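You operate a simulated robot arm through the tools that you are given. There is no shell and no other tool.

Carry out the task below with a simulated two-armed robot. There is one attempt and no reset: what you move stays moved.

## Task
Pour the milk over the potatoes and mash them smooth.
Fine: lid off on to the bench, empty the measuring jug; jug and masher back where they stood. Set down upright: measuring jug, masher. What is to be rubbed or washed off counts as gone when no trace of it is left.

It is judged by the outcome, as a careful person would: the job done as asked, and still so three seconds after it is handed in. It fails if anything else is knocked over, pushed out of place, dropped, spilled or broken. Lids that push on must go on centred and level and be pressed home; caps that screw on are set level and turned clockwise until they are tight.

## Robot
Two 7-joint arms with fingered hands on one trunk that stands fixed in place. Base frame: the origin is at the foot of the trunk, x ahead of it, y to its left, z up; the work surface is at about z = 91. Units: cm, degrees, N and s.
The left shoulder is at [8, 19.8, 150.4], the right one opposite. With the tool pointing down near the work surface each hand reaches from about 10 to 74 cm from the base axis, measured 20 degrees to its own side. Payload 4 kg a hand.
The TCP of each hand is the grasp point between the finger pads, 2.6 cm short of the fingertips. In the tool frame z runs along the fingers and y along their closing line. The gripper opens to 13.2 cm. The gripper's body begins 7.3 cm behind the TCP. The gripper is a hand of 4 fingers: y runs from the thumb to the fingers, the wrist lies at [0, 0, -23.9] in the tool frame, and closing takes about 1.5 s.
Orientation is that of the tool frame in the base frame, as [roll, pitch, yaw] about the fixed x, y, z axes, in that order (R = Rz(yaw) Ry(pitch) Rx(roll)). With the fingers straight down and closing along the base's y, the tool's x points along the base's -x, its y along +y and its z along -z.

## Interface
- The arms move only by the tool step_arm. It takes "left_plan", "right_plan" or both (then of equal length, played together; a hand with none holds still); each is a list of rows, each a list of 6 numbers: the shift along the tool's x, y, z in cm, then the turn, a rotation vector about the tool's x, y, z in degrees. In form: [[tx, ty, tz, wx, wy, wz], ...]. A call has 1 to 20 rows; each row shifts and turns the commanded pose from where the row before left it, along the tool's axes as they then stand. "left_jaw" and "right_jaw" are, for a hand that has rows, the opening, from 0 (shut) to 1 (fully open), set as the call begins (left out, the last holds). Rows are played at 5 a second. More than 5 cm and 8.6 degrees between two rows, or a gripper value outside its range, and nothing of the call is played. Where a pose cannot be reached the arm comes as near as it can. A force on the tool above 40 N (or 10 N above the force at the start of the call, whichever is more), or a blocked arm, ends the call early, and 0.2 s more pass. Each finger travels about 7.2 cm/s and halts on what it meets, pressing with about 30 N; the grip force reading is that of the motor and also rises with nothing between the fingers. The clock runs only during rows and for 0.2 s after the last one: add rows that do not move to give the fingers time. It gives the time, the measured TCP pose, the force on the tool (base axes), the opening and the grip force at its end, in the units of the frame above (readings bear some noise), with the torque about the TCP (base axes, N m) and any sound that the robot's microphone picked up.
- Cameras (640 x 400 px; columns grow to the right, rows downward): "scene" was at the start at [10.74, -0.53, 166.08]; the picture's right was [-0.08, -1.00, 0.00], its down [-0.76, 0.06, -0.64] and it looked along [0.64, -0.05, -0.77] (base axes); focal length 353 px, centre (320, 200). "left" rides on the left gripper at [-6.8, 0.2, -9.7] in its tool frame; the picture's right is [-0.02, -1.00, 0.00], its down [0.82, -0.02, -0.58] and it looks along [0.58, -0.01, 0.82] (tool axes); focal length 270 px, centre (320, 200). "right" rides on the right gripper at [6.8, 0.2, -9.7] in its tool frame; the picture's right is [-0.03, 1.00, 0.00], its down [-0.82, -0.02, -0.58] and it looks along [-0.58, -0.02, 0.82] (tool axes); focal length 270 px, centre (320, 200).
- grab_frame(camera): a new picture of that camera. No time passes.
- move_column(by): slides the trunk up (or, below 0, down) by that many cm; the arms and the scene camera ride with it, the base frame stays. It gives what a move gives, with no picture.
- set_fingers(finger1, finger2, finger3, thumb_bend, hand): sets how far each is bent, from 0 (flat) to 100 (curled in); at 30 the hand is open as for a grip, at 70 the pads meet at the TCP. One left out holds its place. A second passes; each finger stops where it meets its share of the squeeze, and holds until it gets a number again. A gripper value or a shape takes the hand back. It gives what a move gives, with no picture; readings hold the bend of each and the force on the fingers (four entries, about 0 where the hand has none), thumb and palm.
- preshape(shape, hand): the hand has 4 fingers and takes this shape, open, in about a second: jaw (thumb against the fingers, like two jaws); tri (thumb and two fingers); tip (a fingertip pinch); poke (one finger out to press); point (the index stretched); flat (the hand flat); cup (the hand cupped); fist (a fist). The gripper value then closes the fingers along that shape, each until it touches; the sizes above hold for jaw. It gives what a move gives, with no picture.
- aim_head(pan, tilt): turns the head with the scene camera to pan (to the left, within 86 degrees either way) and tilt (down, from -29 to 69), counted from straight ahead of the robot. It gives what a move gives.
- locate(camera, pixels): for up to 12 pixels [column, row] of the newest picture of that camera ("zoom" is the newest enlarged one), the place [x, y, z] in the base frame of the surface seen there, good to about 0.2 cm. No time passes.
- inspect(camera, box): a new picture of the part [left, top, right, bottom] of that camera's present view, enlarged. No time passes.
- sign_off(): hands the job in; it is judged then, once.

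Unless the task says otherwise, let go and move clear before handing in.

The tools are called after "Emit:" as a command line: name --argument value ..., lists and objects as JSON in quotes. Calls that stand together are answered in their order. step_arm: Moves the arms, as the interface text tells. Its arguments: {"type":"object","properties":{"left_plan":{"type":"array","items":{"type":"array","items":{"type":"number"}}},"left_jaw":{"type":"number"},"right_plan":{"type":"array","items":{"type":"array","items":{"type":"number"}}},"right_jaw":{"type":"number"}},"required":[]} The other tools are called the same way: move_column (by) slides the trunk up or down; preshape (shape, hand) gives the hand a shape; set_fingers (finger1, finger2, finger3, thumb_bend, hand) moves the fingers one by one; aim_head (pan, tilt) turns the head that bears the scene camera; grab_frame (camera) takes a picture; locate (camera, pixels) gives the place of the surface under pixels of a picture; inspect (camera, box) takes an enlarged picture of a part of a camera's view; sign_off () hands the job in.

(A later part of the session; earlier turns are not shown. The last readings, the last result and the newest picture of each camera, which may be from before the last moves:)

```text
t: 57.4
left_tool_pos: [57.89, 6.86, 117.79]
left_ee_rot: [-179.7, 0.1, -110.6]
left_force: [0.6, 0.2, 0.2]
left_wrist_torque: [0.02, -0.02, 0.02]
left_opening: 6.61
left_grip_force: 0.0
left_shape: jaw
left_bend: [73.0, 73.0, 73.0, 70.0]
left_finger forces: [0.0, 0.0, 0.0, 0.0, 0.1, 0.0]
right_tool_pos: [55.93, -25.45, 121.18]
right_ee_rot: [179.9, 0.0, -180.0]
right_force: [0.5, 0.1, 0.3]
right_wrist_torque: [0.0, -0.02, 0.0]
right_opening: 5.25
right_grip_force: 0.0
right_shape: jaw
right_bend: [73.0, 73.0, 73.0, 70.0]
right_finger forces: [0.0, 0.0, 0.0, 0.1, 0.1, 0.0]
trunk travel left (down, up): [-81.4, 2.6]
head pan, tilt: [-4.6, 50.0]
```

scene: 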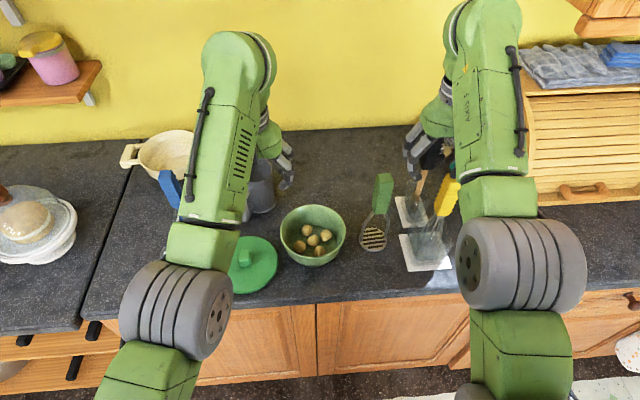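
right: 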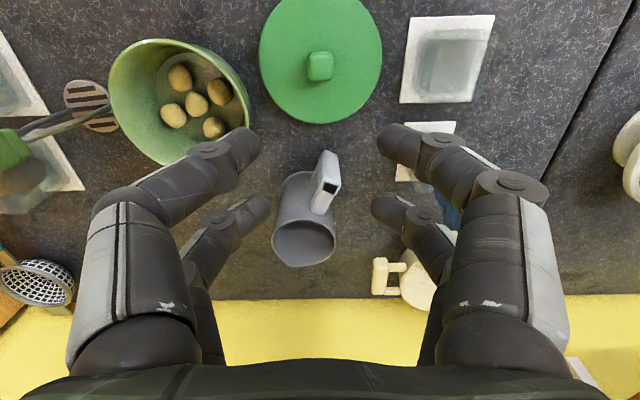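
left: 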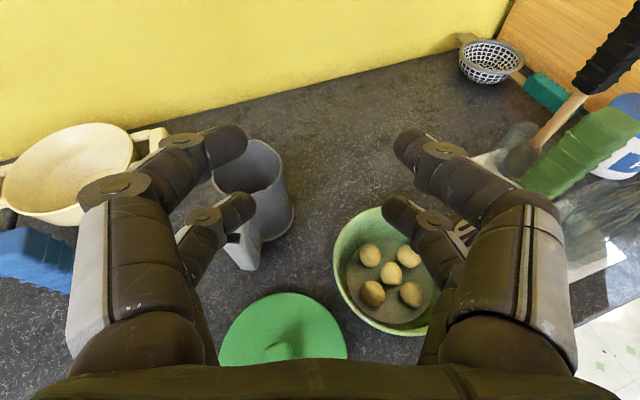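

+69° without trouble. I continue.

Emit:
step_arm --left_plan '[[0, 0, 0, 0, 0, -8.6], [0, 0, 0, 0, 0, -8.6], [0, 0, 0, 0, 0, 0]]'

Emit:
step_arm --left_plan '[[0, 0, 0, 0, 0, -8.6], [0, 0, 0, 0, 0, -8.6], [0, 0, 0, 0, 0, 0]]'

Emit:
step_arm --left_plan '[[0, 0, 0, 0, 0, -8.6], [0, 0, 0, 0, 0, 0]]'

```text
t: 58.2
left_tool_pos: [57.74, 6.85, 117.76]
left_ee_rot: [-179.8, 0.1, -93.4]
left_force: [-0.3, -1.0, 0.3]
left_wrist_torque: [-0.03, 0.03, 0.0]
left_opening: 6.6
left_grip_force: 0.1
left_shape: jaw
left_bend: [73.0, 73.0, 73.0, 70.0]
left_finger forces: [0.1, 0.0, 0.0, 0.0, 0.0, 0.0]
right_tool_pos: [55.96, -25.53, 120.98]
right_ee_rot: [-179.9, -0.1, -180.0]
right_force: [0.2, -0.3, 0.3]
right_wrist_torque: [0.01, -0.01, 0.02]
right_opening: 5.23
right_grip_force: 0.0
right_shape: jaw
right_bend: [73.0, 73.0, 73.0, 70.0]
right_finger forces: [0.1, 0.1, 0.0, 0.1, 0.0, 0.0]
trunk travel left (down, up): [-81.4, 2.6]
head pan, tilt: [-4.6, 50.0]
```

```text
t: 59.0
left_tool_pos: [57.84, 6.98, 117.64]
left_ee_rot: [-179.8, -0.1, -76.2]
left_force: [0.9, 0.1, -0.4]
left_wrist_torque: [-0.01, -0.02, -0.03]
left_opening: 6.62
left_grip_force: 0.1
left_shape: jaw
left_bend: [73.0, 73.0, 73.0, 70.0]
left_finger forces: [0.0, 0.0, 0.0, 0.0, 0.0, 0.0]
right_tool_pos: [56.02, -25.54, 121.04]
right_ee_rot: [-179.9, 0.1, -180.0]
right_force: [-0.1, -0.2, 0.1]
right_wrist_torque: [0.03, 0.02, -0.02]
right_opening: 5.25
right_grip_force: 0.1
right_shape: jaw
right_bend: [73.0, 73.0, 73.0, 70.0]
right_finger forces: [0.1, 0.1, 0.0, 0.0, 0.0, 0.0]
trunk travel left (down, up): [-81.4, 2.6]
head pan, tilt: [-4.6, 50.0]
```

```text
t: 59.6
left_tool_pos: [57.89, 6.89, 117.92]
left_ee_rot: [-179.8, 0.0, -67.5]
left_force: [0.2, 0.3, 0.9]
left_wrist_torque: [-0.04, 0.0, -0.04]
left_opening: 6.62
left_grip_force: 0.1
left_shape: jaw
left_bend: [73.0, 73.0, 73.0, 70.0]
left_finger forces: [0.1, 0.0, 0.0, 0.1, 0.0, 0.1]
right_tool_pos: [55.92, -25.57, 121.16]
right_ee_rot: [-180.0, 0.0, 179.9]
right_force: [0.6, -0.6, -1.3]
right_wrist_torque: [-0.02, 0.03, -0.01]
right_opening: 5.26
right_grip_force: 0.1
right_shape: jaw
right_bend: [73.0, 73.0, 73.0, 70.0]
right_finger forces: [0.0, 0.0, 0.1, 0.0, 0.0, 0.0]
trunk travel left (down, up): [-81.4, 2.6]
head pan, tilt: [-4.6, 50.0]
```

+112° fine. Continuing towards +156°.

Emit:
step_arm --left_plan '[[0, 0, 0, 0, 0, -8.6], [0, 0, 0, 0, 0, -8.6], [0, 0, 0, 0, 0, 0]]'

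Emit:
step_arm --left_plan '[[0, 0, 0, 0, 0, -8.6], [0, 0, 0, 0, 0, -8.6], [0, 0, 0, 0, 0, 0]]'

Emit:
step_arm --left_plan '[[0, 0, 0, 0, 0, -8.6], [0, 0, 0, 0, 0, 0]]'

Emit:
grab_frame --camera "scene"

Emit:
grab_frame --camera "left"

```text
t: 60.4
left_tool_pos: [57.97, 6.91, 117.8]
left_ee_rot: [-179.9, -0.1, -50.4]
left_force: [-1.2, -0.5, 0.0]
left_wrist_torque: [0.02, -0.03, -0.02]
left_opening: 6.64
left_grip_force: 0.1
left_shape: jaw
left_bend: [73.0, 73.0, 73.0, 70.0]
left_finger forces: [0.0, 0.0, 0.0, 0.1, 0.1, 0.1]
right_tool_pos: [55.87, -25.51, 121.16]
right_ee_rot: [-179.9, 0.0, -180.0]
right_force: [1.2, 0.0, -0.3]
right_wrist_torque: [0.0, 0.01, 0.0]
right_opening: 5.26
right_grip_force: 0.0
right_shape: jaw
right_bend: [73.0, 73.0, 73.0, 70.0]
right_finger forces: [0.0, 0.0, 0.1, 0.1, 0.1, 0.0]
trunk travel left (down, up): [-81.4, 2.6]
head pan, tilt: [-4.6, 50.0]
```

```text
t: 61.2
left_tool_pos: [57.87, 7.1, 117.79]
left_ee_rot: [-179.9, -0.1, -33.2]
left_force: [-0.1, 0.1, -0.2]
left_wrist_torque: [0.03, -0.01, -0.04]
left_opening: 6.62
left_grip_force: 0.0
left_shape: jaw
left_bend: [73.0, 73.0, 73.0, 70.0]
left_finger forces: [0.0, 0.0, 0.0, 0.0, 0.1, 0.0]
right_tool_pos: [55.97, -25.48, 121.06]
right_ee_rot: [-180.0, 0.0, -179.9]
right_force: [1.3, -0.5, 0.1]
right_wrist_torque: [-0.01, 0.01, -0.01]
right_opening: 5.26
right_grip_force: 0.2
right_shape: jaw
right_bend: [73.0, 73.0, 73.0, 70.0]
right_finger forces: [0.0, 0.0, 0.0, 0.0, 0.0, 0.0]
trunk travel left (down, up): [-81.4, 2.6]
head pan, tilt: [-4.6, 50.0]
```

```text
t: 61.8
left_tool_pos: [57.89, 7.02, 117.81]
left_ee_rot: [-179.9, -0.2, -24.5]
left_force: [-0.3, 0.0, 0.2]
left_wrist_torque: [0.03, -0.04, 0.03]
left_opening: 6.59
left_grip_force: 0.0
left_shape: jaw
left_bend: [73.0, 73.0, 73.0, 70.0]
left_finger forces: [0.0, 0.0, 0.0, 0.0, 0.0, 0.0]
right_tool_pos: [55.81, -25.5, 121.05]
right_ee_rot: [179.9, 0.0, -180.0]
right_force: [0.5, 1.2, -0.3]
right_wrist_torque: [0.01, -0.01, 0.02]
right_opening: 5.27
right_grip_force: 0.1
right_shape: jaw
right_bend: [73.0, 73.0, 73.0, 70.0]
right_finger forces: [0.0, 0.0, 0.0, 0.0, 0.1, 0.1]
trunk travel left (down, up): [-81.4, 2.6]
head pan, tilt: [-4.6, 50.0]
```

```text
taken
```

scene: 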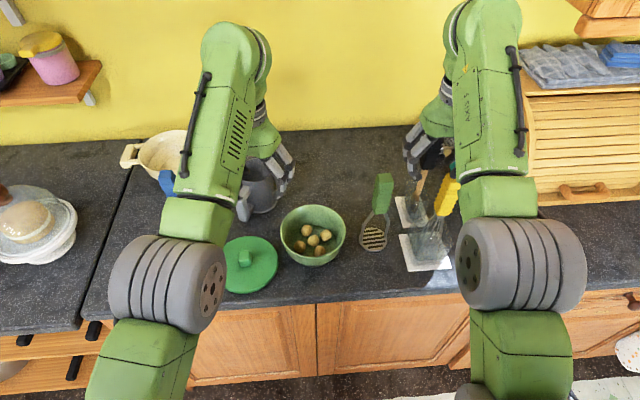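

```text
taken
```

left: 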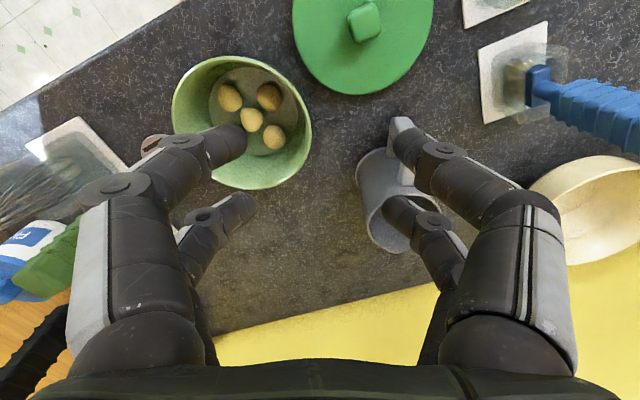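

Heading +155° is reachable, so the wide range is on the positive side. That allows gripping the jug's body from above (stable, weight centred) with the hand turned round, then pouring with the hand pointing forward. I turn back to heading about +30° to dry-run that pour end pose.

Emit:
step_arm --left_plan '[[0, 0, 0, 0, 0, 8.4], [0, 0, 0, 0, 0, 8.4], [0, 0, 0, 0, 0, 8.4], [0, 0, 0, 0, 0, 8.4], [0, 0, 0, 0, 0, 8.4], [0, 0, 0, 0, 0, 8.4], [0, 0, 0, 0, 0, 8.4], [0, 0, 0, 0, 0, 8.4], [0, 0, 0, 0, 0, 8.4], [0, 0, 0, 0, 0, 8.4], [0, 0, 0, 0, 0, 8.4], [0, 0, 0, 0, 0, 8.4], [0, 0, 0, 0, 0, 8.4], [0, 0, 0, 0, 0, 8.4], [0, 0, 0, 0, 0, 8.4], [0, 0, 0, 0, 0, 0]]'

Emit:
step_arm --left_plan '[[0, 0, 0, 0, -8, 0], [0, 0, 0, 0, -8, 0], [0, 0, 0, 0, -8, 0], [0, 0, 0, 0, 0, 0]]'

Emit:
step_arm --left_plan '[[0, 0, 0, 0, -8, 0], [0, 0, 0, 0, -8, 0], [0, 0, 0, 0, 0, 0]]'

```text
t: 65.2
left_tool_pos: [57.74, 7.03, 117.82]
left_ee_rot: [-179.8, 0.2, -150.9]
left_force: [0.0, 0.3, 0.7]
left_wrist_torque: [0.01, -0.03, 0.0]
left_opening: 6.6
left_grip_force: 0.2
left_shape: jaw
left_bend: [73.0, 73.0, 73.0, 70.0]
left_finger forces: [0.0, 0.0, 0.0, 0.1, 0.0, 0.1]
right_tool_pos: [55.91, -25.43, 121.1]
right_ee_rot: [179.9, -0.1, -179.9]
right_force: [0.1, -0.1, 0.4]
right_wrist_torque: [-0.02, 0.04, 0.02]
right_opening: 5.23
right_grip_force: 0.1
right_shape: jaw
right_bend: [73.0, 73.0, 73.0, 70.0]
right_finger forces: [0.0, 0.1, 0.0, 0.1, 0.0, 0.1]
trunk travel left (down, up): [-81.4, 2.6]
head pan, tilt: [-4.6, 50.0]
```

```text
t: 66.2
left_tool_pos: [57.9, 6.99, 117.74]
left_ee_rot: [-179.9, 24.2, -150.5]
left_force: [-0.7, 0.5, 0.5]
left_wrist_torque: [-0.02, 0.01, 0.01]
left_opening: 6.61
left_grip_force: 0.1
left_shape: jaw
left_bend: [73.0, 73.0, 73.0, 70.0]
left_finger forces: [0.0, 0.0, 0.0, 0.0, 0.1, 0.1]
right_tool_pos: [55.96, -25.5, 121.02]
right_ee_rot: [-180.0, 0.0, -180.0]
right_force: [-0.9, -0.5, 0.5]
right_wrist_torque: [0.0, 0.01, -0.03]
right_opening: 5.24
right_grip_force: 0.1
right_shape: jaw
right_bend: [73.0, 73.0, 73.0, 70.0]
right_finger forces: [0.0, 0.0, 0.1, 0.1, 0.1, 0.0]
trunk travel left (down, up): [-81.4, 2.6]
head pan, tilt: [-4.6, 50.0]
```

```text
t: 67.0
left_tool_pos: [57.96, 6.96, 117.75]
left_ee_rot: [-179.9, 40.2, -150.8]
left_force: [0.4, -1.1, 1.1]
left_wrist_torque: [0.01, -0.03, -0.02]
left_opening: 6.62
left_grip_force: 0.0
left_shape: jaw
left_bend: [73.0, 73.0, 73.0, 70.0]
left_finger forces: [0.0, 0.1, 0.0, 0.0, 0.0, 0.1]
right_tool_pos: [56.07, -25.5, 121.04]
right_ee_rot: [-180.0, 0.0, -180.0]
right_force: [0.0, -0.3, -0.3]
right_wrist_torque: [0.02, 0.04, 0.03]
right_opening: 5.23
right_grip_force: 0.1
right_shape: jaw
right_bend: [73.0, 73.0, 73.0, 70.0]
right_finger forces: [0.0, 0.0, 0.1, 0.1, 0.0, 0.0]
trunk travel left (down, up): [-81.4, 2.6]
head pan, tilt: [-4.6, 50.0]
```

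No trouble so far at heading +29°, 50° below horizontal. I move to the pour position over the bowl and keep tilting forward.

Emit:
step_arm --left_plan '[[1.97, -2.83, 2.27, 0, 0, 0], [1.97, -2.83, 2.27, 0, 0, 0], [1.97, -2.83, 2.27, 0, 0, 0], [0, 0, 0, 0, 0, 0]]'

Emit:
step_arm --left_plan '[[0, 0, 0, 0, -8, 0], [0, 0, 0, 0, -8, 0], [0, 0, 0, 0, 0, 0]]'

Emit:
step_arm --left_plan '[[0, 0, 0, 0, -8, 0], [0, 0, 0, 0, -8, 0], [0, 0, 0, 0, 0, 0]]'

```text
t: 68.0
left_tool_pos: [61.9, -0.66, 108.88]
left_ee_rot: [-179.9, 40.2, -150.6]
left_force: [-0.8, 0.2, 0.3]
left_wrist_torque: [0.02, -0.03, 0.02]
left_opening: 6.63
left_grip_force: 0.1
left_shape: jaw
left_bend: [73.0, 73.0, 73.0, 70.0]
left_finger forces: [0.0, 0.1, 0.1, 0.2, 0.1, 0.0]
right_tool_pos: [55.75, -25.56, 121.0]
right_ee_rot: [-180.0, 0.0, -179.9]
right_force: [0.6, 0.4, 1.2]
right_wrist_torque: [-0.02, 0.02, 0.0]
right_opening: 5.27
right_grip_force: 0.0
right_shape: jaw
right_bend: [73.0, 73.0, 73.0, 70.0]
right_finger forces: [0.0, 0.0, 0.1, 0.0, 0.0, 0.1]
trunk travel left (down, up): [-81.4, 2.6]
head pan, tilt: [-4.6, 50.0]
```

```text
t: 68.8
left_tool_pos: [61.81, -0.63, 108.76]
left_ee_rot: [-179.9, 56.3, -150.5]
left_force: [0.2, -0.4, 0.3]
left_wrist_torque: [0.01, 0.03, 0.04]
left_opening: 6.63
left_grip_force: 0.0
left_shape: jaw
left_bend: [73.0, 73.0, 73.0, 70.0]
left_finger forces: [0.0, 0.1, 0.0, 0.0, 0.0, 0.1]
right_tool_pos: [55.96, -25.57, 121.14]
right_ee_rot: [-179.9, -0.1, 180.0]
right_force: [-0.4, -0.1, 1.1]
right_wrist_torque: [-0.01, 0.01, 0.02]
right_opening: 5.25
right_grip_force: 0.0
right_shape: jaw
right_bend: [73.0, 73.0, 73.0, 70.0]
right_finger forces: [0.1, 0.0, 0.0, 0.0, 0.0, 0.0]
trunk travel left (down, up): [-81.4, 2.6]
head pan, tilt: [-4.6, 50.0]
```

```text
t: 69.6
left_tool_pos: [61.87, -0.59, 108.82]
left_ee_rot: [-179.8, 72.3, -150.5]
left_force: [0.1, -0.5, 0.1]
left_wrist_torque: [0.01, 0.02, 0.0]
left_opening: 6.62
left_grip_force: 0.1
left_shape: jaw
left_bend: [73.0, 73.0, 73.0, 70.0]
left_finger forces: [0.0, 0.1, 0.0, 0.0, 0.0, 0.0]
right_tool_pos: [55.95, -25.43, 121.22]
right_ee_rot: [180.0, 0.0, -179.9]
right_force: [0.4, 0.1, -0.2]
right_wrist_torque: [0.0, 0.02, -0.01]
right_opening: 5.25
right_grip_force: 0.0
right_shape: jaw
right_bend: [73.0, 73.0, 73.0, 70.0]
right_finger forces: [0.1, 0.1, 0.1, 0.1, 0.1, 0.0]
trunk travel left (down, up): [-81.4, 2.6]
head pan, tilt: [-4.6, 50.0]
```

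Down to 18° below horizontal with no drift at all. I continue past horizontal.

Emit:
step_arm --left_plan '[[0, 0, 0, 0, -8, 0], [0, 0, 0, 0, -8, 0], [0, 0, 0, 0, 0, 0]]'

Emit:
step_arm --left_plan '[[0, 0, 0, 0, -8, 0], [0, 0, 0, 0, -8, 0], [0, 0, 0, 0, 0, 0]]'

Emit:
grab_frame --camera "scene"

```text
t: 70.4
left_tool_pos: [61.87, -0.56, 108.76]
left_ee_rot: [-177.1, 88.3, -148.0]
left_force: [-0.6, 0.1, 0.9]
left_wrist_torque: [0.0, -0.01, 0.0]
left_opening: 6.63
left_grip_force: 0.1
left_shape: jaw
left_bend: [73.0, 73.0, 73.0, 70.0]
left_finger forces: [0.0, 0.0, 0.0, 0.1, 0.1, 0.1]
right_tool_pos: [55.96, -25.58, 121.12]
right_ee_rot: [-180.0, -0.1, 180.0]
right_force: [0.1, -0.4, -0.4]
right_wrist_torque: [-0.01, -0.02, -0.02]
right_opening: 5.23
right_grip_force: 0.0
right_shape: jaw
right_bend: [73.0, 73.0, 73.0, 70.0]
right_finger forces: [0.0, 0.0, 0.0, 0.1, 0.1, 0.0]
trunk travel left (down, up): [-81.4, 2.6]
head pan, tilt: [-4.6, 50.0]
```

```text
t: 71.2
left_tool_pos: [61.9, -0.49, 108.83]
left_ee_rot: [-0.4, 75.7, 29.0]
left_force: [-0.2, 0.6, 0.2]
left_wrist_torque: [-0.02, -0.02, 0.0]
left_opening: 6.64
left_grip_force: 0.0
left_shape: jaw
left_bend: [73.0, 73.0, 73.0, 70.0]
left_finger forces: [0.0, 0.1, 0.0, 0.1, 0.0, 0.0]
right_tool_pos: [55.99, -25.59, 121.11]
right_ee_rot: [-180.0, 0.0, -180.0]
right_force: [0.0, -0.1, 1.3]
right_wrist_torque: [0.0, 0.02, 0.0]
right_opening: 5.24
right_grip_force: 0.0
right_shape: jaw
right_bend: [73.0, 73.0, 73.0, 70.0]
right_finger forces: [0.0, 0.1, 0.0, 0.0, 0.0, 0.1]
trunk travel left (down, up): [-81.4, 2.6]
head pan, tilt: [-4.6, 50.0]
```

```text
taken
```

scene: 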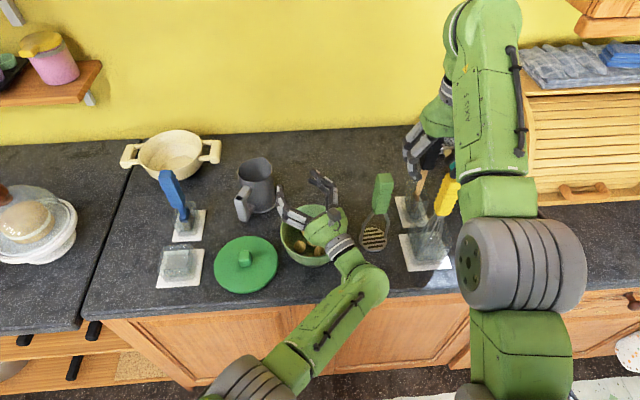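

The whole tilt to 14° above horizontal works cleanly at heading +29°, so this is my pouring pose. I bring the left hand back to vertical and move the right hand back towards the robot so the trunk can be lowered safely.

Emit:
step_arm --left_plan '[[0, 0, 0, 0, 8, 0], [0, 0, 0, 0, 8, 0], [0, 0, 0, 0, 8, 0], [0, 0, 0, 0, 8, 0], [0, 0, 0, 0, 8, 0], [0, 0, 0, 0, 8, 0], [0, 0, 0, 0, 8, 0], [0, 0, 0, 0, 8, 0], [0, 0, 0, 0, 8, 0], [0, 0, 0, 0, 8, 0], [0, 0, 0, 0, 8, 0], [0, 0, 0, 0, 8, 0], [0, 0, 0, 0, 8, 0], [0, 0, 0, 0, 0, 0]]' --right_plan '[[4, 0, 0, 0, 0, 0], [4, 0, 0, 0, 0, 0], [4, 0, 0, 0, 0, 0], [4, 0, 0, 0, 0, 0], [0, 0, 0, 0, 0, 0], [0, 0, 0, 0, 0, 0], [0, 0, 0, 0, 0, 0], [0, 0, 0, 0, 0, 0], [0, 0, 0, 0, 0, 0], [0, 0, 0, 0, 0, 0], [0, 0, 0, 0, 0, 0], [0, 0, 0, 0, 0, 0], [0, 0, 0, 0, 0, 0], [0, 0, 0, 0, 0, 0]]'

Emit:
grab_frame --camera "scene"

```text
t: 71.8
left_tool_pos: [61.39, -0.26, 109.08]
left_ee_rot: [-105.9, 89.7, -76.6]
left_force: [-0.2, -0.1, 0.2]
left_wrist_torque: [-0.01, 0.0, -0.04]
left_opening: 6.63
left_grip_force: 0.0
left_shape: jaw
left_bend: [73.0, 73.0, 73.0, 70.0]
left_finger forces: [0.0, 0.0, 0.0, 0.1, 0.1, 0.0]
right_tool_pos: [54.02, -26.14, 120.12]
right_ee_rot: [-179.5, 1.8, 180.0]
right_force: [-1.6, 1.1, 19.6]
right_wrist_torque: [-0.71, 0.28, -0.01]
right_opening: 5.2
right_grip_force: 0.1
right_shape: jaw
right_bend: [73.0, 73.0, 73.0, 71.0]
right_finger forces: [0.0, 0.1, 0.0, 0.1, 20.2, 0.0]
right hand out of reach, approached as far as the arm can: row 1, 2, 3
trunk travel left (down, up): [-81.4, 2.6]
head pan, tilt: [-4.6, 50.0]
stopped in row 3 (right hand): the force on the tool passed its limit at 55 N (the readings are from after the stop); the commanded pose is now the measured one
```

```text
taken
```

scene: 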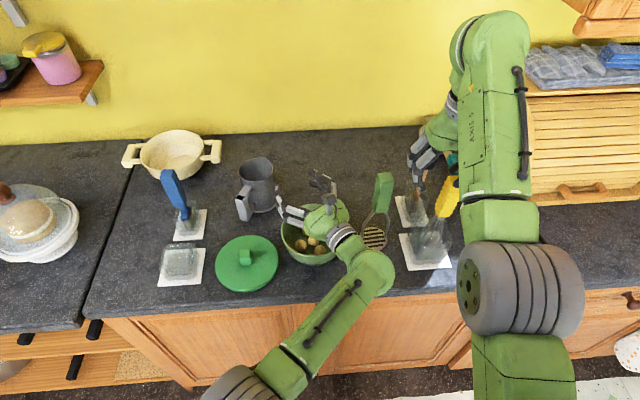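

The right hand met something: 20 N on its thumb at (54,-26,120). I zoom in on it at once.

Emit:
inspect --camera "scene" --box '[370, 90, 500, 290]'

Emit:
grab_frame --camera "right"

```text
2.00 times, centred on (435, 190) of scene
```

zoom: 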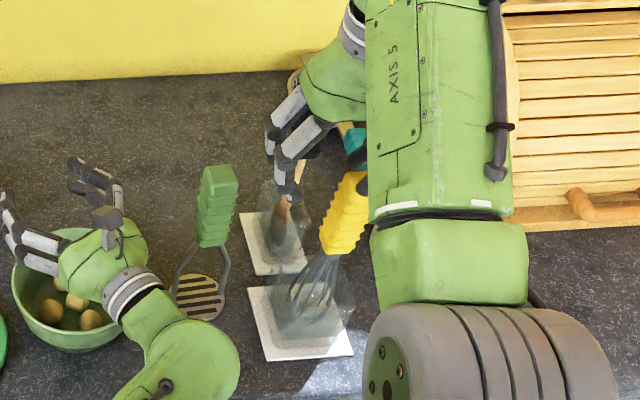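

```text
taken
```

right: 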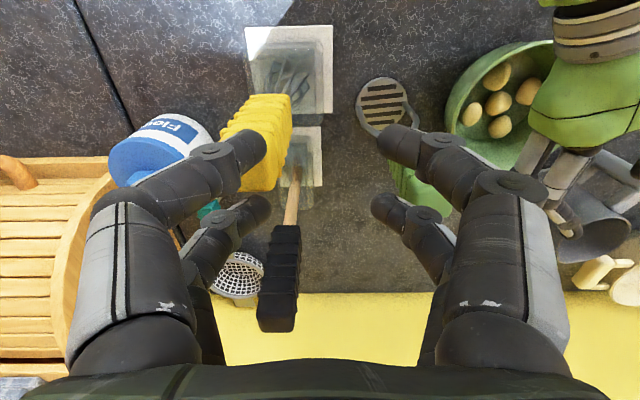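

The thumb tip rests on top of the yellow whisk handle (right picture around (250,145)). I first measure and then lift the hand straight off it.

Emit:
locate --camera "right" --pixels '[[270, 115], [255, 180], [262, 165], [240, 150], [250, 210], [285, 320], [270, 290], [230, 190]]'

Emit:
inspect --camera "right" --box '[180, 60, 340, 220]'

```text
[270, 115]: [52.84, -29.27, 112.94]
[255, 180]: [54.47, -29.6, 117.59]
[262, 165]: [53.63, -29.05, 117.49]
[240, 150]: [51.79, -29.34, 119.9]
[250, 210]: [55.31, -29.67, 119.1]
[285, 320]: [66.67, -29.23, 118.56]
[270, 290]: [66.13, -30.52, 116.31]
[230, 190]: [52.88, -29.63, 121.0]
```

```text
2.50 times, centred on (260, 140) of right
```

zoom: 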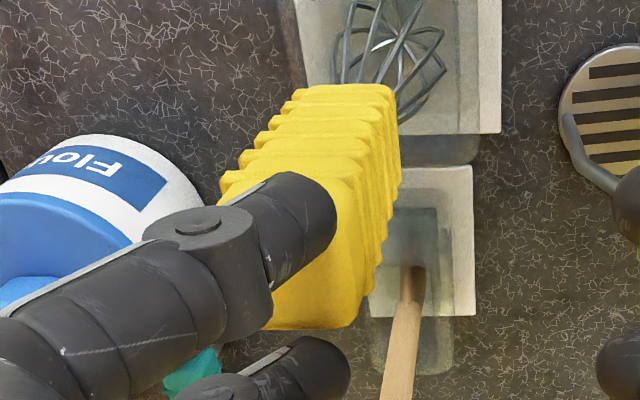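

The whisk handle's top is at z 117.6, right under the thumb; it still stands in its pot. I raise the right hand gently.

Emit:
step_arm --right_plan '[[0, 0, -0.5, 0, 0, 0], [0, 0, -0.5, 0, 0, 0], [0, 0, 0, 0, 0, 0]]'

Emit:
inspect --camera "right" --box '[180, 60, 340, 220]'

```text
t: 72.6
left_tool_pos: [61.86, -0.44, 108.94]
left_ee_rot: [-150.8, 89.8, -121.4]
left_force: [0.2, 0.1, 0.2]
left_wrist_torque: [0.02, 0.01, 0.01]
left_opening: 6.61
left_grip_force: 0.1
left_shape: jaw
left_bend: [73.0, 73.0, 73.0, 70.0]
left_finger forces: [0.0, 0.0, 0.1, 0.0, 0.0, 0.0]
right_tool_pos: [54.94, -26.2, 120.21]
right_ee_rot: [-179.7, 1.1, -179.9]
right_force: [0.2, 0.5, 6.3]
right_wrist_torque: [-0.22, 0.1, -0.02]
right_opening: 5.22
right_grip_force: 0.0
right_shape: jaw
right_bend: [73.0, 73.0, 73.0, 71.0]
right_finger forces: [0.0, 0.1, 0.1, 0.0, 6.5, 0.0]
right hand out of reach, approached as far as the arm can: row 1
trunk travel left (down, up): [-81.4, 2.6]
head pan, tilt: [-4.6, 50.0]
```

```text
2.50 times, centred on (260, 140) of right
```

zoom: 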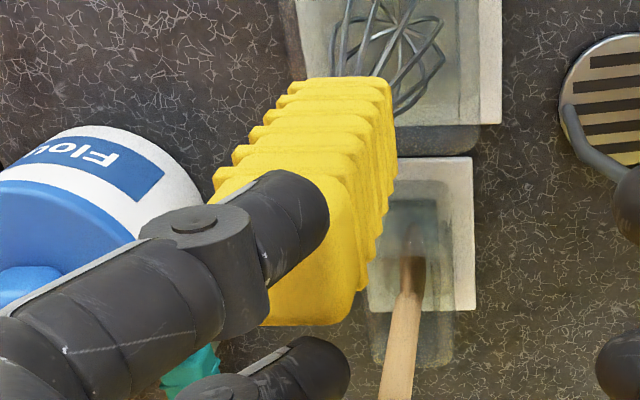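

Contact fell to 6 N. Raising the trunk 2 cm lifts both hands straight up without sliding, so I do that.

Emit:
move_column --by 2.0

Emit:
inspect --camera "right" --box '[180, 60, 340, 220]'

Emit:
grab_frame --camera "scene"

```text
t: 73.3
left_tool_pos: [61.86, -0.57, 111.0]
left_ee_rot: [-148.8, 89.7, -119.3]
left_force: [0.0, 0.8, -0.2]
left_wrist_torque: [-0.01, -0.03, 0.0]
left_opening: 6.64
left_grip_force: 0.0
left_shape: jaw
left_bend: [73.0, 73.0, 73.0, 70.0]
left_finger forces: [0.0, 0.0, 0.0, 0.0, 0.0, 0.0]
right_tool_pos: [54.86, -26.23, 122.27]
right_ee_rot: [-179.7, 1.2, -179.9]
right_force: [-0.2, 0.5, -0.6]
right_wrist_torque: [0.0, 0.04, 0.0]
right_opening: 5.27
right_grip_force: 0.0
right_shape: jaw
right_bend: [73.0, 73.0, 73.0, 70.0]
right_finger forces: [0.0, 0.0, 0.0, 0.0, 0.1, 0.0]
trunk travel left (down, up): [-83.4, 0.6]
head pan, tilt: [-4.6, 50.0]
```

```text
2.50 times, centred on (260, 140) of right
```

zoom: 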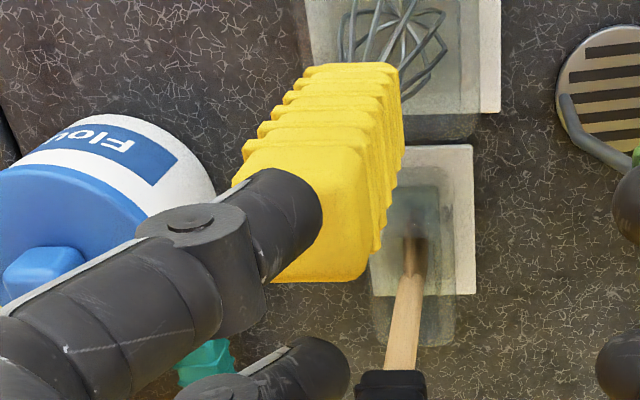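

```text
taken
```

scene: 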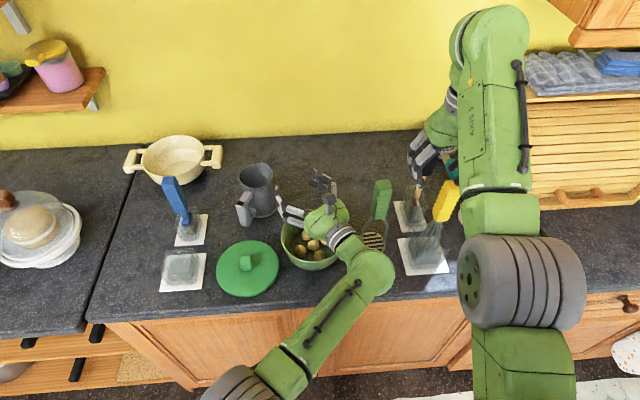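

The whisk is free and still upright in its pot. I move the right hand away from it: first left, then back and down in front of the bench, checking each step.

Emit:
step_arm --right_plan '[[0, 3.5, 0, 0, 0, 0], [0, 3.5, 0, 0, 0, 0], [0, 0, 0, 0, 0, 0]]'

Emit:
step_arm --right_plan '[[1.5, 0, 1.5, 0, 0, 0], [1.5, 0, 1.5, 0, 0, 0], [0, 0, 0, 0, 0, 0]]'

```text
t: 74.1
left_tool_pos: [61.8, -0.48, 110.83]
left_ee_rot: [-158.9, 89.8, -129.4]
left_force: [-0.5, 0.0, 0.0]
left_wrist_torque: [0.02, -0.02, 0.01]
left_opening: 6.63
left_grip_force: 0.0
left_shape: jaw
left_bend: [73.0, 73.0, 73.0, 70.0]
left_finger forces: [0.0, 0.1, 0.0, 0.0, 0.0, 0.0]
right_tool_pos: [55.36, -19.31, 121.94]
right_ee_rot: [-179.7, 1.2, 180.0]
right_force: [-0.7, -0.1, -0.4]
right_wrist_torque: [-0.01, 0.03, 0.0]
right_opening: 5.28
right_grip_force: 0.0
right_shape: jaw
right_bend: [73.0, 73.0, 73.0, 70.0]
right_finger forces: [0.1, 0.1, 0.0, 0.0, 0.1, 0.0]
right hand out of reach, approached as far as the arm can: row 1
trunk travel left (down, up): [-83.4, 0.6]
head pan, tilt: [-4.6, 50.0]
```

```text
t: 74.9
left_tool_pos: [61.91, -0.49, 110.85]
left_ee_rot: [-160.4, 89.8, -131.0]
left_force: [-0.4, 0.3, 0.5]
left_wrist_torque: [0.04, -0.05, 0.0]
left_opening: 6.64
left_grip_force: 0.0
left_shape: jaw
left_bend: [73.0, 73.0, 73.0, 70.0]
left_finger forces: [0.0, 0.0, 0.1, 0.0, 0.0, 0.1]
right_tool_pos: [53.12, -19.31, 118.39]
right_ee_rot: [-179.6, 1.2, 180.0]
right_force: [-0.1, 0.3, -0.9]
right_wrist_torque: [-0.01, 0.02, 0.01]
right_opening: 5.25
right_grip_force: 0.0
right_shape: jaw
right_bend: [73.0, 73.0, 73.0, 70.0]
right_finger forces: [0.0, 0.0, 0.0, 0.0, 0.0, 0.1]
right hand out of reach, approached as far as the arm can: row 1, 2
trunk travel left (down, up): [-83.4, 0.6]
head pan, tilt: [-4.6, 50.0]
```

Going back at this height needs the tool leaning forward. I tilt the right hand forward while retreating from the masher.

Emit:
step_arm --right_plan '[[2, 0, -0.3, 0, -8, 0], [2, 0, -0.5, 0, -8, 0], [2, 0, -0.8, 0, -8, 0], [0, 0, 0, 0, 0, 0]]'

Emit:
grab_frame --camera "scene"

```text
t: 75.9
left_tool_pos: [61.98, -0.37, 110.85]
left_ee_rot: [-159.7, 89.7, -130.3]
left_force: [-0.3, 0.3, 1.0]
left_wrist_torque: [0.04, 0.0, -0.02]
left_opening: 6.63
left_grip_force: 0.2
left_shape: jaw
left_bend: [73.0, 73.0, 73.0, 70.0]
left_finger forces: [0.0, 0.0, 0.1, 0.0, 0.1, 0.1]
right_tool_pos: [46.86, -19.36, 119.01]
right_ee_rot: [-179.7, 25.1, -179.9]
right_force: [0.1, -1.2, 0.7]
right_wrist_torque: [0.05, -0.03, -0.01]
right_opening: 5.27
right_grip_force: 0.1
right_shape: jaw
right_bend: [73.0, 73.0, 73.0, 70.0]
right_finger forces: [0.1, 0.0, 0.0, 0.0, 0.0, 0.0]
trunk travel left (down, up): [-83.4, 0.6]
head pan, tilt: [-4.6, 50.0]
```

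```text
taken
```

scene: 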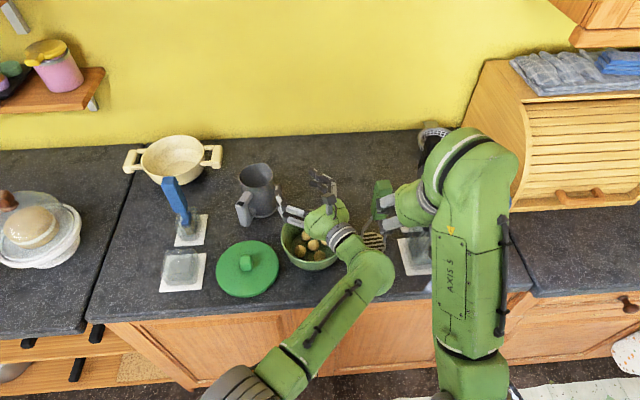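

Clear of the masher. Now the right hand goes further back and to its right, in front of the bench.

Emit:
step_arm --right_plan '[[2.8, -4, 0.63, 0, 0, 0], [2.8, -4, 0.63, 0, 0, 0], [2.8, -4, 0.63, 0, 0, 0], [2.8, -4, 0.63, 0, 0, 0], [0, 0, 0, 0, 0, 0]]'

Emit:
grab_frame --camera "scene"

```text
t: 77.1
left_tool_pos: [61.83, -0.47, 110.8]
left_ee_rot: [-154.5, 89.9, -125.1]
left_force: [-0.2, 0.5, 0.4]
left_wrist_torque: [0.01, -0.03, -0.01]
left_opening: 6.61
left_grip_force: 0.0
left_shape: jaw
left_bend: [73.0, 73.0, 73.0, 70.0]
left_finger forces: [0.0, 0.0, 0.0, 0.1, 0.0, 0.0]
right_tool_pos: [37.76, -35.47, 112.1]
right_ee_rot: [-179.6, 25.1, -179.9]
right_force: [-0.6, -0.7, -0.3]
right_wrist_torque: [-0.01, 0.0, -0.01]
right_opening: 5.27
right_grip_force: 0.1
right_shape: jaw
right_bend: [73.0, 73.0, 73.0, 70.0]
right_finger forces: [0.0, 0.1, 0.0, 0.0, 0.0, 0.0]
trunk travel left (down, up): [-83.4, 0.6]
head pan, tilt: [-4.6, 50.0]
```

```text
taken
```

scene: 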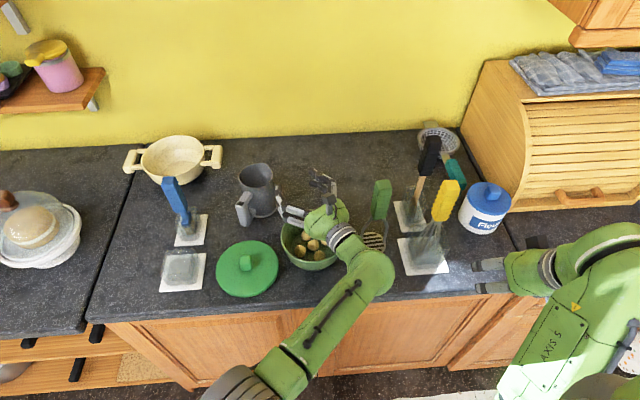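

The right arm is parked clear and everything on the bench stands as before. Now the left hand goes back to pointing down.

Emit:
step_arm --left_plan '[[0, 0, 0, 0, 8, 0], [0, 0, 0, 0, 8, 0], [0, 0, 0, 0, 8, 0], [0, 0, 0, 0, 8, 0], [0, 0, 0, 0, 8, 0], [0, 0, 0, 0, 8, 0], [0, 0, 0, 0, 8, 0], [0, 0, 0, 0, 8, 0], [0, 0, 0, 0, 8, 0], [0, 0, 0, 0, 8, 0], [0, 0, 0, 0, 8, 0], [0, 0, 0, 0, 0, 0]]'

Emit:
grab_frame --camera "scene"

```text
t: 79.7
left_tool_pos: [61.76, -0.44, 110.78]
left_ee_rot: [-179.8, 1.6, -150.6]
left_force: [0.4, 0.8, -0.4]
left_wrist_torque: [0.0, 0.03, -0.02]
left_opening: 6.61
left_grip_force: 0.1
left_shape: jaw
left_bend: [73.0, 73.0, 73.0, 70.0]
left_finger forces: [0.0, 0.0, 0.0, 0.0, 0.1, 0.0]
right_tool_pos: [37.84, -35.41, 112.05]
right_ee_rot: [-179.8, 25.2, -180.0]
right_force: [0.4, -0.5, 0.8]
right_wrist_torque: [0.01, 0.02, -0.02]
right_opening: 5.23
right_grip_force: 0.1
right_shape: jaw
right_bend: [73.0, 73.0, 73.0, 70.0]
right_finger forces: [0.0, 0.1, 0.0, 0.0, 0.1, 0.0]
trunk travel left (down, up): [-83.4, 0.6]
head pan, tilt: [-4.6, 50.0]
```

```text
taken
```

scene: 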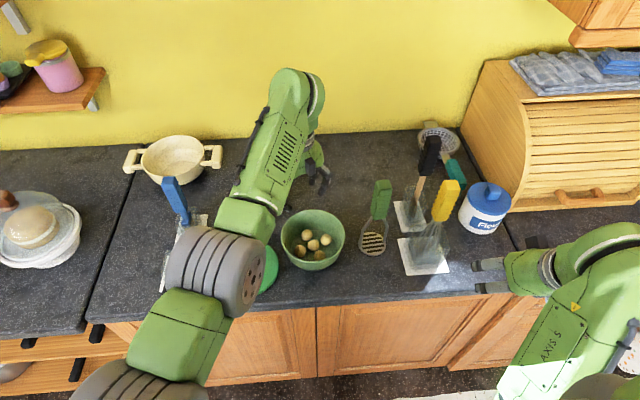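

Left hand vertical at (61.8,-0.4,110.8). I move it towards the jug side and turn it round to heading +156°.

Emit:
step_arm --left_plan '[[-2.33, 4.07, -1.55, 0, 0, 0], [-2.33, 4.07, -1.55, 0, 0, 0], [-2.33, 4.07, -1.55, 0, 0, 0], [0, 0, 0, 0, 1.6, 0], [0, 0, 0, 0, 0, -8.45], [0, 0, 0, 0, 0, -8.45], [0, 0, 0, 0, 0, -8.45], [0, 0, 0, 0, 0, -8.45], [0, 0, 0, 0, 0, -8.45], [0, 0, 0, 0, 0, -8.45], [0, 0, 0, 0, 0, -8.45], [0, 0, 0, 0, 0, -8.45], [0, 0, 0, 0, 0, -8.45], [0, 0, 0, 0, 0, -8.45], [0, 0, 0, 0, 0, -8.45], [0, 0, 0, 0, 0, -8.45], [0, 0, 0, 0, 0, -8.45], [0, 0, 0, 0, 0, -8.45], [0, 0, 0, 0, 0, -8.45], [0, 0, 0, 0, 0, 0]]' --left_jaw 1.0

Emit:
grab_frame --camera "left"

```text
t: 83.9
left_tool_pos: [61.82, 13.48, 115.74]
left_ee_rot: [-179.9, -0.2, -23.6]
left_force: [0.6, -0.2, 0.4]
left_wrist_torque: [0.02, 0.01, -0.03]
left_opening: 13.22
left_grip_force: 0.0
left_shape: jaw
left_bend: [30.0, 30.0, 30.0, 30.0]
left_finger forces: [0.1, 0.0, 0.0, 0.0, 0.1, 0.1]
right_tool_pos: [37.88, -35.37, 112.06]
right_ee_rot: [-179.7, 25.1, -179.9]
right_force: [0.1, 0.4, 0.3]
right_wrist_torque: [-0.03, -0.02, 0.0]
right_opening: 5.28
right_grip_force: 0.1
right_shape: jaw
right_bend: [73.0, 73.0, 73.0, 70.0]
right_finger forces: [0.0, 0.0, 0.1, 0.1, 0.0, 0.0]
trunk travel left (down, up): [-83.4, 0.6]
head pan, tilt: [-4.6, 50.0]
```

```text
taken
```

left: 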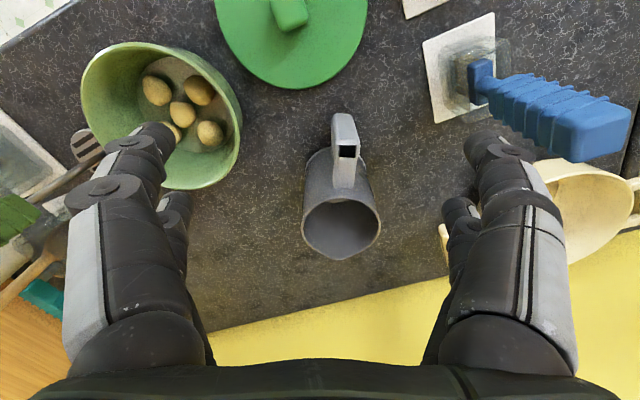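

The left camera now looks at the jug along its handle axis: handle (345,140), mouth (342,230). I zoom in and measure rim and handle for an accurate grasp.

Emit:
inspect --camera "left" --box '[280, 100, 400, 270]'

Emit:
locate --camera "left" --pixels '[[303, 225], [380, 222], [340, 199], [342, 258], [345, 120], [347, 150], [345, 175], [318, 160], [366, 160], [310, 245], [372, 245], [340, 245]]'

```text
2.35 times, centred on (340, 185) of left
```

zoom: 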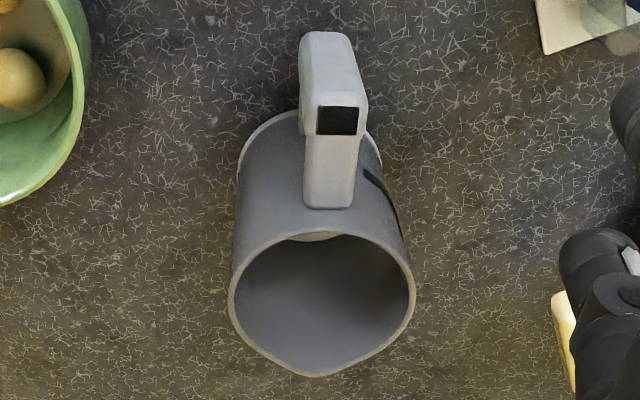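

```text
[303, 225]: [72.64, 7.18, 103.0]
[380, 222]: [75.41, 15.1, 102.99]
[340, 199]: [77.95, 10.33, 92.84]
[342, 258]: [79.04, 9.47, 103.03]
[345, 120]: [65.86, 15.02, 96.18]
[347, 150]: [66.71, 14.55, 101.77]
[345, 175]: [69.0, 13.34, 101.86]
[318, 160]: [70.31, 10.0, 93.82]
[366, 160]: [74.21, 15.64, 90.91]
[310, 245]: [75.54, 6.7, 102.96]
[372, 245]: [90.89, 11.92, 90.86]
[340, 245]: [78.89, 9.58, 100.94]
```

The milk shows as a shallow pale surface at about z 92.8 in the jug, so it will only run out past roughly 65° of tilt. Jug axis is about (74.9,10.8) and the hand heading already matches. I lower the trunk in stages to gain reach.

Emit:
move_column --by -9

Emit:
step_arm --left_plan '[[0, 0, -3, 0, 0, 0.7], [0, 0, -3, 0, 0, 0], [0, 0, -3, 0, 0, 0], [0, 0, 0, 0, 0, 0]]'

Emit:
move_column --by -9

Emit:
step_arm --left_plan '[[0, 0, -3, 0, 0, 0], [0, 0, -3, 0, 0, 0], [0, 0, 0, 0, 6, 0], [0, 0, 0, 0, 6, 0], [0, 0, 0, 0, 0, 0]]'

```text
t: 85.1
left_tool_pos: [61.71, 13.47, 106.82]
left_ee_rot: [-179.9, -0.2, -23.9]
left_force: [0.2, 0.5, 0.6]
left_wrist_torque: [-0.01, -0.05, -0.04]
left_opening: 13.2
left_grip_force: 0.0
left_shape: jaw
left_bend: [30.0, 30.0, 30.0, 30.0]
left_finger forces: [0.0, 0.0, 0.0, 0.0, 0.0, 0.0]
right_tool_pos: [37.85, -35.36, 103.07]
right_ee_rot: [-179.7, 25.4, -179.8]
right_force: [-0.4, -0.4, 0.4]
right_wrist_torque: [0.02, 0.02, -0.01]
right_opening: 5.27
right_grip_force: 0.1
right_shape: jaw
right_bend: [73.0, 73.0, 73.0, 70.0]
right_finger forces: [0.0, 0.1, 0.1, 0.1, 0.0, 0.0]
trunk travel left (down, up): [-74.4, 9.6]
head pan, tilt: [-4.6, 50.0]
```

```text
t: 86.1
left_tool_pos: [61.7, 13.43, 115.69]
left_ee_rot: [-179.9, -0.2, -24.5]
left_force: [-0.7, -0.9, -0.4]
left_wrist_torque: [-0.02, 0.01, 0.01]
left_opening: 13.19
left_grip_force: 0.0
left_shape: jaw
left_bend: [30.0, 30.0, 30.0, 30.0]
left_finger forces: [0.0, 0.0, 0.0, 0.0, 0.1, 0.1]
right_tool_pos: [37.84, -35.34, 103.0]
right_ee_rot: [-179.6, 25.2, -179.9]
right_force: [0.6, -0.3, -0.1]
right_wrist_torque: [-0.02, 0.02, 0.01]
right_opening: 5.29
right_grip_force: 0.1
right_shape: jaw
right_bend: [73.0, 73.0, 73.0, 70.0]
right_finger forces: [0.0, 0.0, 0.0, 0.1, 0.0, 0.0]
trunk travel left (down, up): [-74.4, 9.6]
head pan, tilt: [-4.6, 50.0]
```

```text
t: 87.4
left_tool_pos: [61.58, 13.35, 106.74]
left_ee_rot: [-179.9, -0.2, -24.5]
left_force: [0.0, -0.4, 0.8]
left_wrist_torque: [0.01, 0.01, -0.01]
left_opening: 13.2
left_grip_force: 0.1
left_shape: jaw
left_bend: [30.0, 30.0, 30.0, 30.0]
left_finger forces: [0.0, 0.0, 0.0, 0.1, 0.1, 0.0]
right_tool_pos: [37.85, -35.35, 94.08]
right_ee_rot: [-179.7, 25.2, -179.9]
right_force: [0.3, 0.6, -1.0]
right_wrist_torque: [-0.02, 0.01, 0.02]
right_opening: 5.28
right_grip_force: 0.1
right_shape: jaw
right_bend: [73.0, 73.0, 73.0, 70.0]
right_finger forces: [0.0, 0.0, 0.0, 0.0, 0.1, 0.0]
trunk travel left (down, up): [-65.4, 18.6]
head pan, tilt: [-4.6, 50.0]
```

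```text
t: 88.6
left_tool_pos: [62.75, 13.21, 111.7]
left_ee_rot: [-179.9, -12.2, -24.6]
left_force: [0.0, 0.1, 0.0]
left_wrist_torque: [-0.02, -0.01, 0.02]
left_opening: 13.2
left_grip_force: 0.1
left_shape: jaw
left_bend: [30.0, 30.0, 30.0, 30.0]
left_finger forces: [0.0, 0.0, 0.0, 0.0, 0.0, 0.1]
left hand out of reach, approached as far as the arm can: row 2
right_tool_pos: [37.91, -35.41, 94.01]
right_ee_rot: [-179.6, 25.2, -179.9]
right_force: [-0.1, -0.6, 0.2]
right_wrist_torque: [0.01, -0.02, -0.04]
right_opening: 5.25
right_grip_force: 0.0
right_shape: jaw
right_bend: [73.0, 73.0, 73.0, 70.0]
right_finger forces: [0.0, 0.1, 0.0, 0.0, 0.0, 0.0]
trunk travel left (down, up): [-65.4, 18.6]
head pan, tilt: [-4.6, 50.0]
```

The trunk is down 16 cm and the hand leans 12° as planned. I move it over the jug axis at z 112 and look down.

Emit:
step_arm --left_plan '[[3.94, -0.96, 0.75, 0, 0, 0], [3.94, -0.96, 0.75, 0, 0, 0], [3.94, -0.96, 0.75, 0, 0, 0], [0, 0, 0, 0, 0, 0]]'

Emit:
grab_frame --camera "left"

Emit:
grab_frame --camera "scene"

```text
t: 89.6
left_tool_pos: [74.7, 11.0, 112.2]
left_ee_rot: [-179.9, -12.3, -24.5]
left_force: [0.6, -0.8, 1.3]
left_wrist_torque: [-0.01, 0.0, 0.0]
left_opening: 13.19
left_grip_force: 0.1
left_shape: jaw
left_bend: [30.0, 30.0, 30.0, 30.0]
left_finger forces: [0.0, 0.0, 0.0, 0.1, 0.0, 0.0]
right_tool_pos: [37.83, -35.47, 94.11]
right_ee_rot: [-179.5, 25.2, -179.9]
right_force: [-0.1, -0.4, 0.1]
right_wrist_torque: [-0.01, 0.04, 0.01]
right_opening: 5.26
right_grip_force: 0.1
right_shape: jaw
right_bend: [73.0, 73.0, 73.0, 70.0]
right_finger forces: [0.0, 0.0, 0.1, 0.0, 0.0, 0.0]
trunk travel left (down, up): [-65.4, 18.6]
head pan, tilt: [-4.6, 50.0]
```

```text
taken
```

left: 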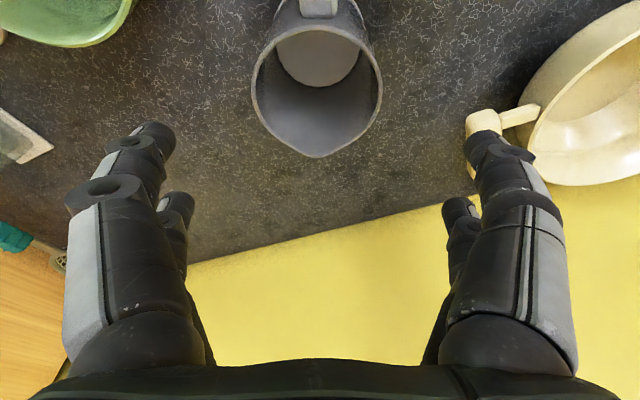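

```text
taken
```

scene: 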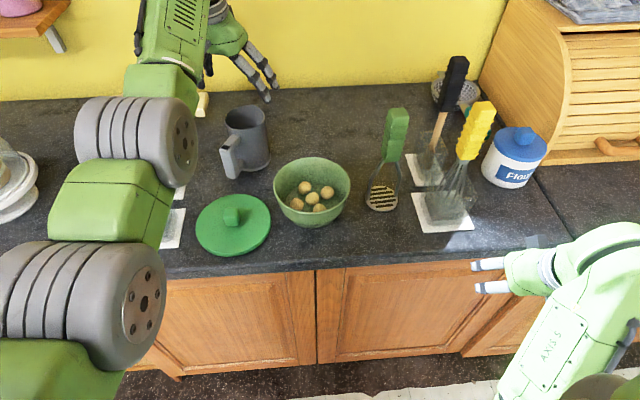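

The hand is over the jug; the milk shows as a pale disc at (318,57). I check the rim position in this view before lowering.

Emit:
locate --camera "left" --pixels '[[253, 85], [381, 85], [317, 156], [316, 29], [270, 125], [365, 125], [318, 60], [320, 5], [180, 140], [470, 150], [160, 200], [470, 205]]'

Emit:
inspect --camera "left" --box '[230, 0, 400, 170]'

```text
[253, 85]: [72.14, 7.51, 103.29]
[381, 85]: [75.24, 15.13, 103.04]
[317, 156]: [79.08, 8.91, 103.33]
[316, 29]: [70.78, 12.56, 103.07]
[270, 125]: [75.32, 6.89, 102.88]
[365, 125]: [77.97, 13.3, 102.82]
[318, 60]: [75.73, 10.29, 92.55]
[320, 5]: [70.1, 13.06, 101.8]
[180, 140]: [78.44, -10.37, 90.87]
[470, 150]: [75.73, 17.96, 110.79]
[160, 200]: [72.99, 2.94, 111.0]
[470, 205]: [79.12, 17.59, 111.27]
```

```text
2.35 times, centred on (315, 85) of left
```

zoom: 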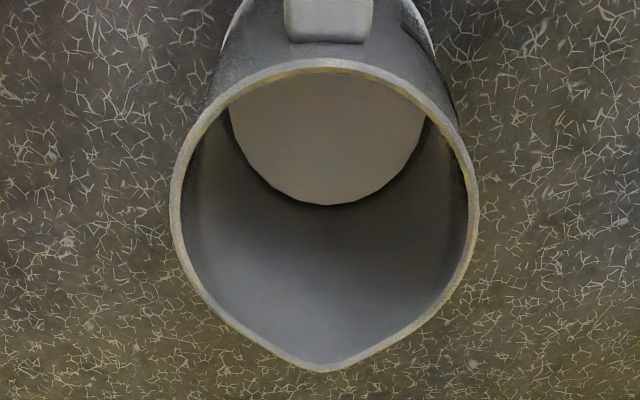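

Jug axis is (74.6,11.0) with radius about 4.2, directly under the hand. The cream pot's handle near (480,118) is close to the thumb's way down, so I measure it first.

Emit:
locate --camera "left" --pixels '[[472, 118], [490, 118], [510, 122], [468, 130], [530, 112], [560, 140], [150, 130], [500, 150], [478, 145], [440, 160]]'

Emit:
inspect --camera "left" --box '[400, 60, 600, 260]'

```text
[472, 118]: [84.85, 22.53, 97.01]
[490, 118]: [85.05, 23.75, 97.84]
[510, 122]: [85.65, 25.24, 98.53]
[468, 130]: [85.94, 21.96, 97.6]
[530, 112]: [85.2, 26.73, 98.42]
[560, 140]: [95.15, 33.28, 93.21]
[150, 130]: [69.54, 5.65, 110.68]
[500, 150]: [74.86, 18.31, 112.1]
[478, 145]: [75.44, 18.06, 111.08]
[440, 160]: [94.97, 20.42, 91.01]
```

```text
2.00 times, centred on (500, 160) of left
```

zoom: 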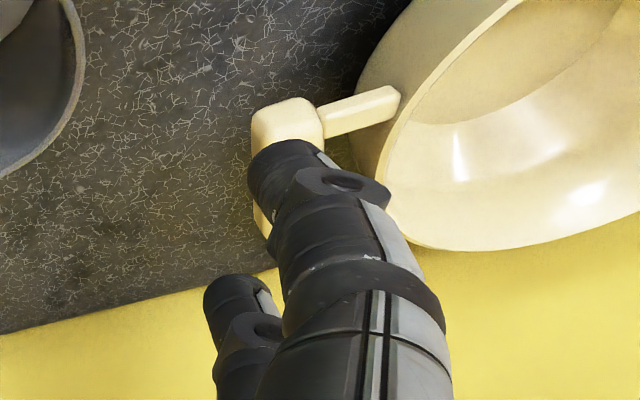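

The pot handle is over 6 cm from the fingers' way. I lower over the jug.

Emit:
step_arm --left_plan '[[-0.63, 0, 2.93, 0, 0, 0], [-0.63, 0, 2.93, 0, 0, 0], [-0.63, 0, 2.93, 0, 0, 0], [0, 0, 0, 0, 0, 0]]'

Emit:
grab_frame --camera "left"

Emit:
grab_frame --camera "scene"

```text
t: 90.6
left_tool_pos: [74.77, 10.88, 102.96]
left_ee_rot: [-179.8, -12.2, -24.5]
left_force: [-0.7, 0.5, -0.1]
left_wrist_torque: [-0.02, -0.01, -0.02]
left_opening: 13.2
left_grip_force: 0.1
left_shape: jaw
left_bend: [30.0, 30.0, 30.0, 30.0]
left_finger forces: [0.0, 0.0, 0.0, 0.0, 0.0, 0.0]
right_tool_pos: [37.81, -35.44, 93.89]
right_ee_rot: [-179.8, 25.1, 179.9]
right_force: [-0.9, -1.0, 0.1]
right_wrist_torque: [0.02, -0.01, 0.02]
right_opening: 5.25
right_grip_force: 0.1
right_shape: jaw
right_bend: [73.0, 73.0, 73.0, 70.0]
right_finger forces: [0.0, 0.1, 0.1, 0.1, 0.0, 0.1]
trunk travel left (down, up): [-65.4, 18.6]
head pan, tilt: [-4.6, 50.0]
```

```text
taken
```

left: 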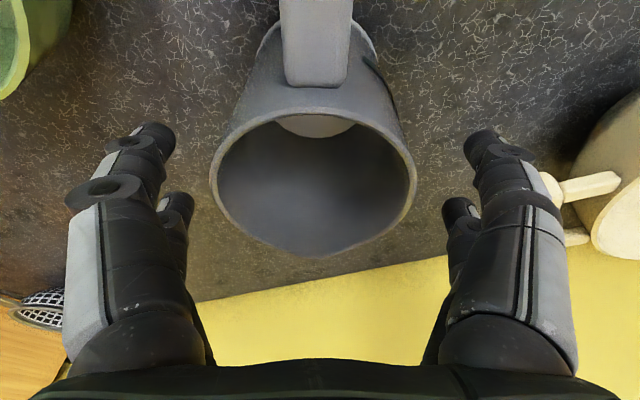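

```text
taken
```

scene: 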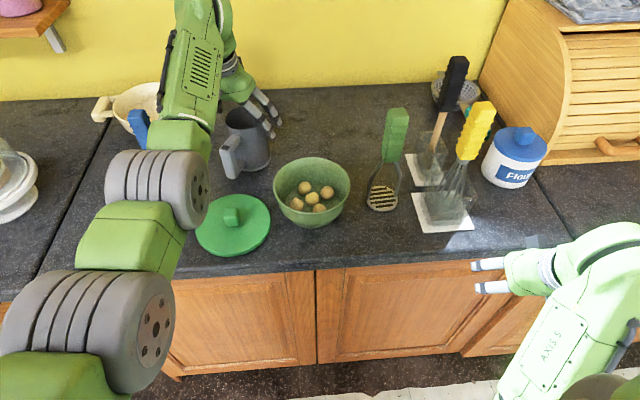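

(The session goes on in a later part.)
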